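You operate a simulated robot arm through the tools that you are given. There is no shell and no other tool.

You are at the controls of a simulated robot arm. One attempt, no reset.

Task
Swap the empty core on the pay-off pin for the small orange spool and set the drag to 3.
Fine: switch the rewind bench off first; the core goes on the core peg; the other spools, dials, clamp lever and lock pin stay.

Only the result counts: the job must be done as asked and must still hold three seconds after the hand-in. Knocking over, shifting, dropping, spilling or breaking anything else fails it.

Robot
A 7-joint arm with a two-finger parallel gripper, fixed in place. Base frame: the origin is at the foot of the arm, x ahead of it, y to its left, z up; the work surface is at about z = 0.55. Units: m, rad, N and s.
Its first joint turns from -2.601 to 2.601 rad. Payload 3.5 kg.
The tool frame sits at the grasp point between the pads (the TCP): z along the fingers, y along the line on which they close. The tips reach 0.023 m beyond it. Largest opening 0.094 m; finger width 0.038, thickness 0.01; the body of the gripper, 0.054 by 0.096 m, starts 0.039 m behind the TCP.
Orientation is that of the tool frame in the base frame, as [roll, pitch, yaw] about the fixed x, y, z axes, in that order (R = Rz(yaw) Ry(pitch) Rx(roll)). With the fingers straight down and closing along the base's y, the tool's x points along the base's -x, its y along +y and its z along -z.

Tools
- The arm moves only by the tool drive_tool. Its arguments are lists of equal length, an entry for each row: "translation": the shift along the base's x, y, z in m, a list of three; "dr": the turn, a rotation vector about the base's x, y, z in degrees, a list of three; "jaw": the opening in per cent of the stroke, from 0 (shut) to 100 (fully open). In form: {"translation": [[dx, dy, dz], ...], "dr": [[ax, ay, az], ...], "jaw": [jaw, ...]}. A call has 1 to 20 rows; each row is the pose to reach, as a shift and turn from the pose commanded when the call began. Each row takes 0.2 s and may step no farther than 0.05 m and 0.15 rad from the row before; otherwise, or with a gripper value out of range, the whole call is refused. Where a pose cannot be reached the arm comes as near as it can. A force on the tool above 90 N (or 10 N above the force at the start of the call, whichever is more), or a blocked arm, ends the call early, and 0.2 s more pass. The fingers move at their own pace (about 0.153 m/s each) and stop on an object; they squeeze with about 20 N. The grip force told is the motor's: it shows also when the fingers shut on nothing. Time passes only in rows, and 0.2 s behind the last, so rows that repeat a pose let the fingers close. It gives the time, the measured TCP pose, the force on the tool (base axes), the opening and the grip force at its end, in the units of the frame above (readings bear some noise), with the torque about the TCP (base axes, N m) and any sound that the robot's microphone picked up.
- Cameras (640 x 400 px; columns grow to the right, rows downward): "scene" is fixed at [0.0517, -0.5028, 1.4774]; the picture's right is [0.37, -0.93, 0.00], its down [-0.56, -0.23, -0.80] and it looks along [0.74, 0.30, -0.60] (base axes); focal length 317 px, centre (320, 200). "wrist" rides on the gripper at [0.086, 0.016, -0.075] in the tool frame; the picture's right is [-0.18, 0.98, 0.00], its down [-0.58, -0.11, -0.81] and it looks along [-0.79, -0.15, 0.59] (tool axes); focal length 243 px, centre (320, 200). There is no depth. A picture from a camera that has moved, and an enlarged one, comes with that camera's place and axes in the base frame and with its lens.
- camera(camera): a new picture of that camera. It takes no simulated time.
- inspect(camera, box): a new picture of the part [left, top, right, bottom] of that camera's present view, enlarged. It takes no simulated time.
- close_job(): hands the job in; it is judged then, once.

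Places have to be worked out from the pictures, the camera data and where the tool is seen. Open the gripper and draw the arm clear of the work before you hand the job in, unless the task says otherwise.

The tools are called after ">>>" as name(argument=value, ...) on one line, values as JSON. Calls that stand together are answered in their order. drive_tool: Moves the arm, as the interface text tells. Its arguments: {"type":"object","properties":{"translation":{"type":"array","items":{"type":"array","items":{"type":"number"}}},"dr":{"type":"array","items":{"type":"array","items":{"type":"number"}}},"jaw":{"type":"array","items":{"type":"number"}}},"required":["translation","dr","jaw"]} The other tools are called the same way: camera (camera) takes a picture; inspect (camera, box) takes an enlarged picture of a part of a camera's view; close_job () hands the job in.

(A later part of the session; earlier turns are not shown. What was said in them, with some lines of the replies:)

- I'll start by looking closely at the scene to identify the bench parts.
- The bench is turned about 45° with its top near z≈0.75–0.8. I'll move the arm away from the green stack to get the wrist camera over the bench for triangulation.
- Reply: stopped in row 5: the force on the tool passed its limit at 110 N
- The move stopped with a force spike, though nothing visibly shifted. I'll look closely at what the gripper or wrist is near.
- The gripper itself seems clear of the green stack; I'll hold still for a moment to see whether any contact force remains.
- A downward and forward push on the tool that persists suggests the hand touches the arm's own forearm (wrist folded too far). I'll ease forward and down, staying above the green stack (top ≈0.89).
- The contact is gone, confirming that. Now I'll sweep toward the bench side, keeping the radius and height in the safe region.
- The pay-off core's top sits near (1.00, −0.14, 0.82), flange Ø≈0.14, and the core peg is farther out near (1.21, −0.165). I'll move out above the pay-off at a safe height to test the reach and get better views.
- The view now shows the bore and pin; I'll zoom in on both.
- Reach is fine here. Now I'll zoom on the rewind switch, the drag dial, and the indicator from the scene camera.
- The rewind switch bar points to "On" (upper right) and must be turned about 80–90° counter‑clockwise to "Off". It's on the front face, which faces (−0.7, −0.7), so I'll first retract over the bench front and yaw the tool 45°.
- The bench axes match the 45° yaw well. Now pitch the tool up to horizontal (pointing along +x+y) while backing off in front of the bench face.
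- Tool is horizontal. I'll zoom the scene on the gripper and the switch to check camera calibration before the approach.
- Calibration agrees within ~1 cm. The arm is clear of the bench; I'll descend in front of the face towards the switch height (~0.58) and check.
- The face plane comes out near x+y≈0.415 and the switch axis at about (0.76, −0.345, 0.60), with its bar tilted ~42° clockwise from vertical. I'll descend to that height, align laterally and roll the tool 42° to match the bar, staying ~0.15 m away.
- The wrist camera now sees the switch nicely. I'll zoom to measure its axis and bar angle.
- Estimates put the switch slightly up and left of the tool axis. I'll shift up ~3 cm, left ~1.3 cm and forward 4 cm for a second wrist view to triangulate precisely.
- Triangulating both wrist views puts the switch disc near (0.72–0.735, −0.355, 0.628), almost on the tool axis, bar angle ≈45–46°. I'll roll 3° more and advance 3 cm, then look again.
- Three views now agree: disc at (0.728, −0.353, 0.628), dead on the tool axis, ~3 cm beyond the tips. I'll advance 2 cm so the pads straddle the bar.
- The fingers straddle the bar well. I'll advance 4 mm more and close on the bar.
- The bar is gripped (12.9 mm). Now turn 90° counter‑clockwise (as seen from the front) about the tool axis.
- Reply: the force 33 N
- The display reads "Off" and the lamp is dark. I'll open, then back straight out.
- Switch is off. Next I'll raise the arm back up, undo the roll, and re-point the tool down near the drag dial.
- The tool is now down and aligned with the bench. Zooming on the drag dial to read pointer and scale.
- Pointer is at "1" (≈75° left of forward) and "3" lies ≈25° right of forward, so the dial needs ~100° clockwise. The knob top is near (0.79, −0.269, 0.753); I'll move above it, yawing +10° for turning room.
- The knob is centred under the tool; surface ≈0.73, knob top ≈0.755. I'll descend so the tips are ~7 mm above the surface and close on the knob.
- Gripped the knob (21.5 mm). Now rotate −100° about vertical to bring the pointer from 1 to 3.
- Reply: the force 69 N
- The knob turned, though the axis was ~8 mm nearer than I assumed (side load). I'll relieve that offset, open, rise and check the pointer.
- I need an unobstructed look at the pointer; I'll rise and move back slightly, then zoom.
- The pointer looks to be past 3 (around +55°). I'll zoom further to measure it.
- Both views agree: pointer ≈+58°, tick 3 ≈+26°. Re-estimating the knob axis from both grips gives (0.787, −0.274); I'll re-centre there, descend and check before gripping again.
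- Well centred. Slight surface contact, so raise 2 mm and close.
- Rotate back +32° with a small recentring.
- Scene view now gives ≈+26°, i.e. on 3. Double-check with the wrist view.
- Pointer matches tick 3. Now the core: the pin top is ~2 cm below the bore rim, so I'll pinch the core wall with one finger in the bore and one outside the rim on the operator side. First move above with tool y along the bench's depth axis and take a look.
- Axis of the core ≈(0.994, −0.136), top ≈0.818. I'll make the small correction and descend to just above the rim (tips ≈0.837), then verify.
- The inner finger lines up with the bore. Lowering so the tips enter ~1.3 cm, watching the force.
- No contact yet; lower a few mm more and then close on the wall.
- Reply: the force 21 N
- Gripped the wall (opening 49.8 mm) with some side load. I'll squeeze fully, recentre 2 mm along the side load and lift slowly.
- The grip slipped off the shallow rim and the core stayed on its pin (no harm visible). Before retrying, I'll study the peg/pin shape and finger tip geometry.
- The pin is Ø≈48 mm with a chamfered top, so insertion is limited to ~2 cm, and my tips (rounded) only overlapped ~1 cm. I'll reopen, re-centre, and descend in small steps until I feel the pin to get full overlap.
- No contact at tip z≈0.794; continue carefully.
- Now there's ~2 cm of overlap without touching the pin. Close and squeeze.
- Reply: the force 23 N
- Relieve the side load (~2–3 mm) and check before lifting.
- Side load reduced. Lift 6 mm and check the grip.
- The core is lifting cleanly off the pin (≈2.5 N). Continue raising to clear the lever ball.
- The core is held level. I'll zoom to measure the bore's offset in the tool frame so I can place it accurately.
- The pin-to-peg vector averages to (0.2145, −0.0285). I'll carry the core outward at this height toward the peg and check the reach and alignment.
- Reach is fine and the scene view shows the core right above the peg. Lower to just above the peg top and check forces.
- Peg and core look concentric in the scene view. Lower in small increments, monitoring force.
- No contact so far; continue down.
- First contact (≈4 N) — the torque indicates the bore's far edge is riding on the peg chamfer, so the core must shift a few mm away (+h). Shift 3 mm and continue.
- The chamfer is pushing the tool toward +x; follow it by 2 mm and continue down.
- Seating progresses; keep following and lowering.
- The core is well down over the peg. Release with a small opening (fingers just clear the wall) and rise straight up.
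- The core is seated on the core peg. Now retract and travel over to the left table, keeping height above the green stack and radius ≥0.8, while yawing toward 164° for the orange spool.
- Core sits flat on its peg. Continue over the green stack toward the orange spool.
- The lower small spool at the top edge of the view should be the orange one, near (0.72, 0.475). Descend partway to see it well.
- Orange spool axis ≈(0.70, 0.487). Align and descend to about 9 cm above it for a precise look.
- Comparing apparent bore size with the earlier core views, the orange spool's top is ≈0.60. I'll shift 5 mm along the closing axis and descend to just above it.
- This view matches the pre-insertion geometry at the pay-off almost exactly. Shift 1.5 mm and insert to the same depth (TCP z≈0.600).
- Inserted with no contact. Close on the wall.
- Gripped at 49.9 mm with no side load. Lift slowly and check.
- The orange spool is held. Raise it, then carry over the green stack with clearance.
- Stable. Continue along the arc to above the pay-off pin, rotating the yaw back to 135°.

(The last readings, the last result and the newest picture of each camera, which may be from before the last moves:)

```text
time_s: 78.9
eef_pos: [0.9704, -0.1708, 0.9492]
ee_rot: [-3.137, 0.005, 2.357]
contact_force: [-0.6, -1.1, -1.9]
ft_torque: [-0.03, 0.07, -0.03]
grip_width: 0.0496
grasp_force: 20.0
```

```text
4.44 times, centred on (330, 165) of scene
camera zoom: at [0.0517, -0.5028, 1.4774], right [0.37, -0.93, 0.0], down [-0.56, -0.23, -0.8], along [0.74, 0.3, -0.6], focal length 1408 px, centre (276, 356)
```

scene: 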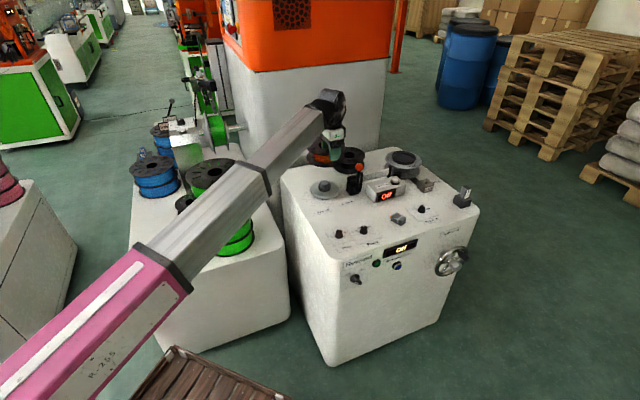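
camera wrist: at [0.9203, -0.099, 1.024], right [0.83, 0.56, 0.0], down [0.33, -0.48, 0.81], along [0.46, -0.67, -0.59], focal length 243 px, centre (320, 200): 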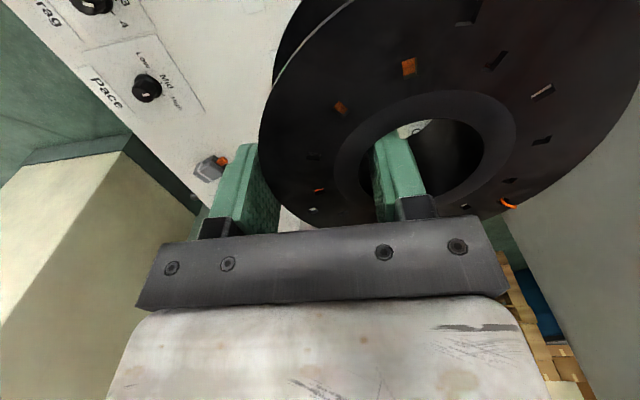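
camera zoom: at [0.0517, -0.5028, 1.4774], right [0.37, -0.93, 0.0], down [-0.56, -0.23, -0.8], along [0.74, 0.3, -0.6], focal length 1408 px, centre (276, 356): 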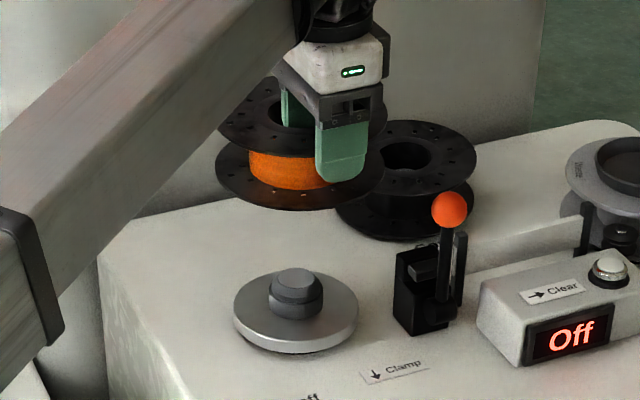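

Aligned above the pin like the original pickup pose. Lower toward the pin, then step down with force checks.

>>> drive_tool(translation=[[-0.0005, -0.0005, -0.025], [-0.0005, -0.0005, -0.05], [-0.0005, -0.0005, -0.075], [-0.0005, -0.0005, -0.09]], dr=[[0, 0, 0], [0, 0, 0], [0, 0, 0], [0, 0, 0]], jaw=[30, 30, 30, 30])

>>> drive_tool(translation=[[0, 0, -0.003], [0, 0, -0.006]], dr=[[0, 0, 0], [0, 0, 0]], jaw=[30, 30])

>>> drive_tool(translation=[[0, 0, -0.003], [0, 0, -0.006]], dr=[[0, 0, 0], [0, 0, 0]], jaw=[30, 30])

>>> inspect(camera="scene", box=[290, 130, 370, 210])

```text
time_s: 79.9
eef_pos: [0.9691, -0.1716, 0.8602]
ee_rot: [-3.139, 0.007, 2.355]
contact_force: [0.3, -0.7, -1.9]
ft_torque: [-0.1, 0.06, 0.01]
grip_width: 0.05
grasp_force: 20.0
```

```text
time_s: 80.5
eef_pos: [0.9693, -0.1727, 0.8553]
ee_rot: [-3.138, 0.005, 2.356]
contact_force: [-0.7, -0.2, -1.7]
ft_torque: [-0.06, 0.07, -0.02]
grip_width: 0.0501
grasp_force: 19.5
```

```text
time_s: 81.1
eef_pos: [0.9689, -0.1723, 0.8487]
ee_rot: [-3.138, 0.004, 2.356]
contact_force: [-0.7, 1.6, -2.3]
ft_torque: [-0.07, 0.02, 0.02]
grip_width: 0.0498
grasp_force: 19.8
```

```text
5.00 times, centred on (330, 170) of scene
camera zoom: at [0.0517, -0.5028, 1.4774], right [0.37, -0.93, 0.0], down [-0.56, -0.23, -0.8], along [0.74, 0.3, -0.6], focal length 1583 px, centre (270, 350)
```

zoom: 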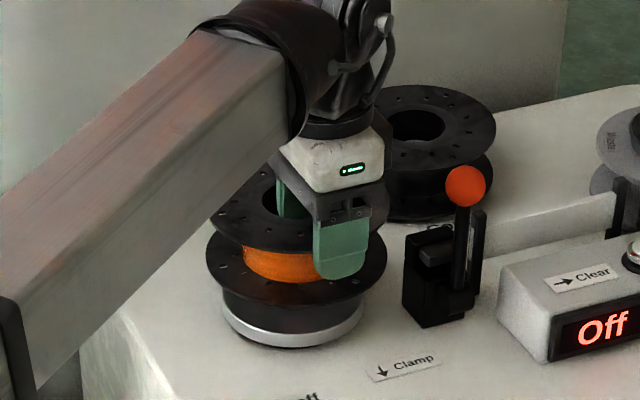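

No contact yet; keep stepping down.

>>> drive_tool(translation=[[0, 0, -0.003], [0, 0, -0.006]], dr=[[0, 0, 0], [0, 0, 0]], jaw=[30, 30])

>>> drive_tool(translation=[[0, 0, -0.003], [0, 0, -0.006]], dr=[[0, 0, 0], [0, 0, 0]], jaw=[30, 30])

>>> drive_tool(translation=[[0, 0, -0.003], [0, 0, -0.005]], dr=[[0, 0, 0], [0, 0, 0]], jaw=[30, 30])

```text
time_s: 81.7
eef_pos: [0.9684, -0.1714, 0.8426]
ee_rot: [-3.138, 0.006, 2.357]
contact_force: [0.3, 0.5, -0.7]
ft_torque: [-0.03, 0.04, -0.02]
grip_width: 0.0497
grasp_force: 20.5
```

```text
time_s: 82.3
eef_pos: [0.9669, -0.1727, 0.8366]
ee_rot: [-3.139, 0.006, 2.357]
contact_force: [-0.2, 0.4, -1.6]
ft_torque: [-0.09, 0.02, 0.01]
grip_width: 0.0498
grasp_force: 20.4
```

```text
time_s: 82.9
eef_pos: [0.9691, -0.1728, 0.8322]
ee_rot: [-3.137, 0.006, 2.356]
contact_force: [-0.5, -0.6, -1.7]
ft_torque: [-0.07, 0.08, 0.04]
grip_width: 0.0499
grasp_force: 19.0
```

>>> drive_tool(translation=[[0, 0, -0.003], [0, 0, -0.006]], dr=[[0, 0, 0], [0, 0, 0]], jaw=[30, 30])

>>> drive_tool(translation=[[0, 0, -0.003], [0, 0, -0.006]], dr=[[0, 0, 0], [0, 0, 0]], jaw=[30, 30])

>>> drive_tool(translation=[[0, 0, -0.002], [0, 0, -0.004]], dr=[[0, 0, 0], [0, 0, 0]], jaw=[30, 30])

>>> inspect(camera="scene", box=[290, 130, 370, 210])

```text
time_s: 83.5
eef_pos: [0.9688, -0.1716, 0.8265]
ee_rot: [-3.14, 0.005, 2.356]
contact_force: [2.0, 3.6, -0.3]
ft_torque: [0.22, -0.13, 0.1]
grip_width: 0.0499
grasp_force: 19.9
```

```text
time_s: 84.1
eef_pos: [0.9688, -0.172, 0.8194]
ee_rot: [-3.139, 0.005, 2.355]
contact_force: [3.7, 5.5, 1.3]
ft_torque: [0.38, -0.2, 0.05]
grip_width: 0.0498
grasp_force: 19.9
```

```text
time_s: 84.7
eef_pos: [0.9691, -0.1716, 0.8154]
ee_rot: [-3.14, 0.005, 2.355]
contact_force: [3.2, 8.1, 1.5]
ft_torque: [0.52, -0.28, 0.13]
grip_width: 0.0496
grasp_force: 20.7
```

```text
5.00 times, centred on (330, 170) of scene
camera zoom: at [0.0517, -0.5028, 1.4774], right [0.37, -0.93, 0.0], down [-0.56, -0.23, -0.8], along [0.74, 0.3, -0.6], focal length 1583 px, centre (270, 350)
```

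zoom: 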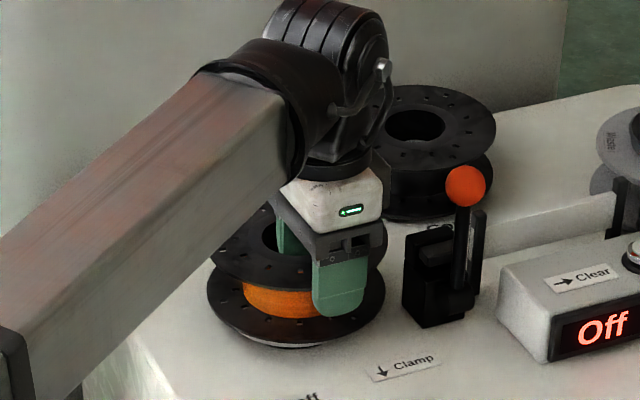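

Spool is on the pin with mild guidance forces. A small shift and a final few mm down.

>>> drive_tool(translation=[[0.0005, 0.001, 0], [0.0005, 0.001, -0.001], [0.0005, 0.001, -0.002]], dr=[[0, 0, 0], [0, 0, 0], [0, 0, 0]], jaw=[30, 30, 30])

>>> drive_tool(translation=[[0, 0, -0.001], [0, 0, -0.002]], dr=[[0, 0, 0], [0, 0, 0]], jaw=[30, 30])

```text
time_s: 85.5
eef_pos: [0.969, -0.172, 0.8157]
ee_rot: [-3.138, 0.008, 2.354]
contact_force: [0.4, 0.8, 19.8]
ft_torque: [0.25, -0.34, 0.02]
grip_width: 0.0498
grasp_force: 19.6
```

```text
time_s: 86.1
eef_pos: [0.9687, -0.1724, 0.8131]
ee_rot: [-3.14, 0.004, 2.354]
contact_force: [-1.7, -1.1, 21.8]
ft_torque: [0.42, -0.3, 0.02]
grip_width: 0.0503
grasp_force: 20.2
```

Seated (≈20 N downward reaction). Release with a small opening and rise.

>>> drive_tool(translation=[[0, 0, 0.001], [0, 0, 0.002], [0, 0, 0.004], [0, 0, 0.012], [0, 0, 0.03], [0, 0, 0.06], [0, 0, 0.1], [0, 0, 0.14]], dr=[[0, 0, 0], [0, 0, 0], [0, 0, 0], [0, 0, 0], [0, 0, 0], [0, 0, 0], [0, 0, 0], [0, 0, 0]], jaw=[64, 66, 66, 66, 66, 66, 66, 66])

>>> inspect(camera="scene", box=[290, 130, 410, 230])

>>> camera(camera="wrist")

```text
time_s: 87.9
eef_pos: [0.9685, -0.1713, 0.953]
ee_rot: [-3.137, 0.007, 2.359]
contact_force: [0.1, 1.1, 0.5]
ft_torque: [-0.02, 0.01, 0.0]
grip_width: 0.0618
grasp_force: 0.0
```

```text
4.00 times, centred on (350, 180) of scene
camera zoom: at [0.0517, -0.5028, 1.4774], right [0.37, -0.93, 0.0], down [-0.56, -0.23, -0.8], along [0.74, 0.3, -0.6], focal length 1267 px, centre (200, 280)
```

zoom: 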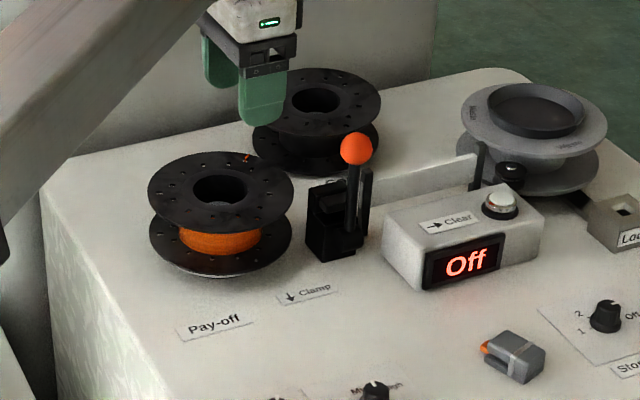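

```text
taken
camera wrist: at [0.9191, -0.0993, 1.0258], right [0.83, 0.56, 0.0], down [0.33, -0.48, 0.81], along [0.46, -0.67, -0.59], focal length 243 px, centre (320, 200)
```

wrist: 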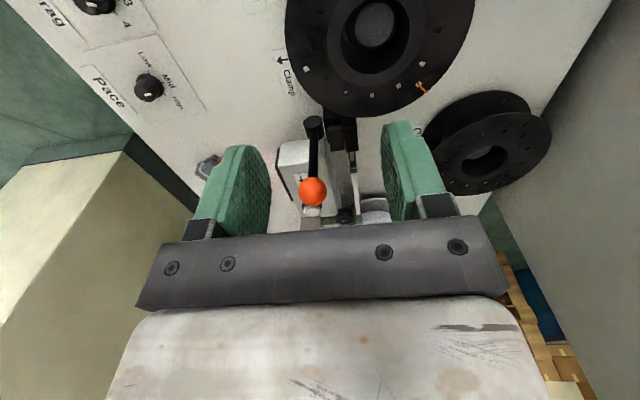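

Both spools look seated. Retract the arm clear and check everything in detail.

>>> drive_tool(translation=[[-0.025, 0.03, 0.01], [-0.05, 0.06, 0.02], [-0.075, 0.095, 0.03], [-0.1, 0.13, 0.04], [-0.115, 0.17, 0.05], [-0.12, 0.21, 0.06], [-0.12, 0.25, 0.06]], dr=[[0, 0, 4], [0, 0, 8], [0, 0, 12], [0, 0, 16], [0, 0, 20], [0, 0, 24], [0, 0, 28]], jaw=[80, 90, 100, 100, 100, 100, 100])

>>> camera(camera="scene")

>>> inspect(camera="scene", box=[300, 140, 400, 210])

>>> inspect(camera="scene", box=[320, 205, 440, 295])

>>> inspect(camera="scene", box=[370, 145, 490, 220])

>>> inspect(camera="scene", box=[330, 145, 370, 175])

>>> inspect(camera="scene", box=[330, 224, 350, 240])

```text
time_s: 89.5
eef_pos: [0.8476, 0.0773, 1.0118]
ee_rot: [-3.139, 0.006, 2.843]
contact_force: [0.5, -0.4, -0.1]
ft_torque: [0.02, -0.04, -0.01]
grip_width: 0.0942
grasp_force: 0.0
```

```text
taken
```

scene: 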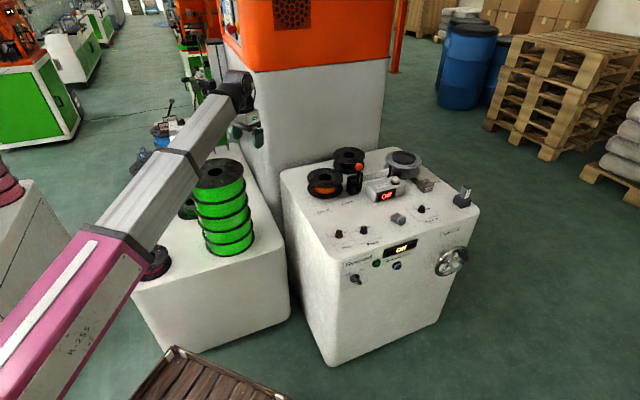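

```text
5.71 times, centred on (350, 175) of scene
camera zoom: at [0.0517, -0.5028, 1.4774], right [0.37, -0.93, 0.0], down [-0.56, -0.23, -0.8], along [0.74, 0.3, -0.6], focal length 1810 px, centre (149, 343)
```

zoom: 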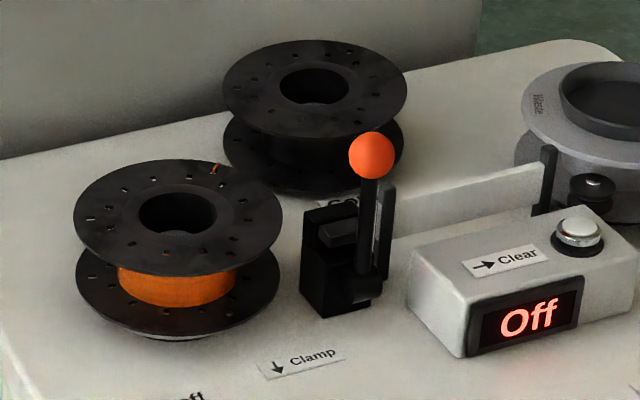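

```text
4.44 times, centred on (380, 250) of scene
camera zoom: at [0.0517, -0.5028, 1.4774], right [0.37, -0.93, 0.0], down [-0.56, -0.23, -0.8], along [0.74, 0.3, -0.6], focal length 1408 px, centre (53, -22)
```

zoom: 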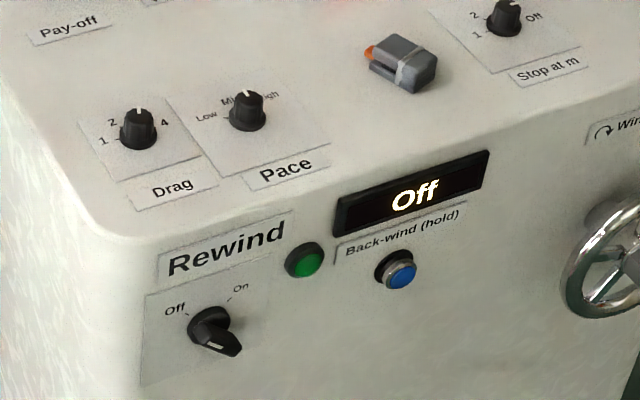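

```text
5.33 times, centred on (430, 182) of scene
camera zoom: at [0.0517, -0.5028, 1.4774], right [0.37, -0.93, 0.0], down [-0.56, -0.23, -0.8], along [0.74, 0.3, -0.6], focal length 1689 px, centre (-267, 293)
```

zoom: 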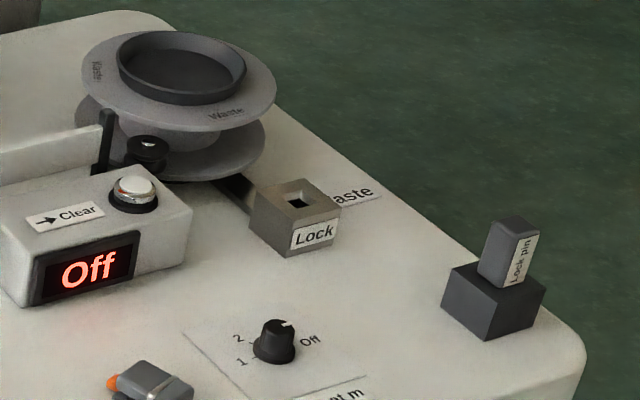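

```text
13.33 times, centred on (350, 160) of scene
camera zoom: at [0.0517, -0.5028, 1.4774], right [0.37, -0.93, 0.0], down [-0.56, -0.23, -0.8], along [0.74, 0.3, -0.6], focal length 4222 px, centre (-80, 733)
```

zoom: 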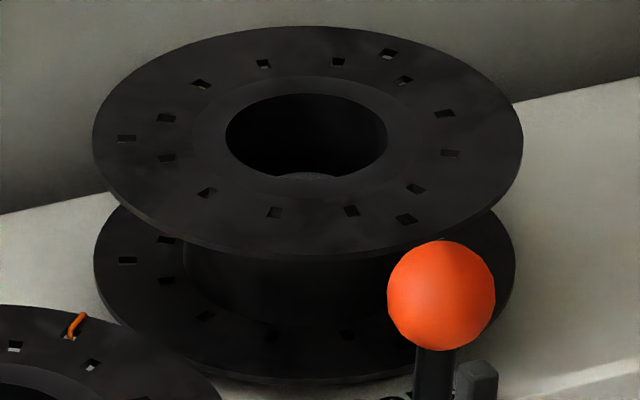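

```text
16.00 times, centred on (340, 232) of scene
camera zoom: at [0.0517, -0.5028, 1.4774], right [0.37, -0.93, 0.0], down [-0.56, -0.23, -0.8], along [0.74, 0.3, -0.6], focal length 5067 px, centre (0, -312)
```

zoom: 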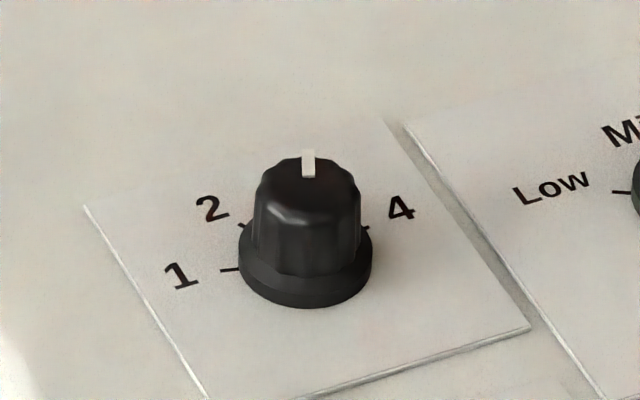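

Everything checks out: switch and display read Off, the core sits on its peg, the orange spool is on the pay-off pin, and the drag pointer is on 3. The other dials, clamp lever and lock pin haven't moved. The gripper is open and clear, so I'm handing in.

>>> close_job()

```text
The job is handed in.
```

The job is handed in. The small orange spool is on the pay-off pin, the empty core is on the core peg, and the drag is set to 3. I don't have the judged result.

- **Rewind bench:** I switched it off before touching anything else, and its display reads "Off".
- **Drag dial:** my first turn went past 3, so I re-gripped and brought it back. The last pictures show the pointer on the 3 mark.
- **Core:** my first grip slipped off and the core stayed on its pin. The second grip held, and the core now sits level on the peg.
- **Everything else:** in the last pictures the other dials, clamp lever and lock pin look as they did at the start. The green stack looks the same too. The arm hid most of the other spools in that last view, but they looked unmoved in an earlier picture, taken after I lifted the orange spool.

Early on, one arm move stopped at 110 N, most likely the hand touching the arm's own forearm. Nothing in the scene moved, and I kept the arm out of that position afterwards.
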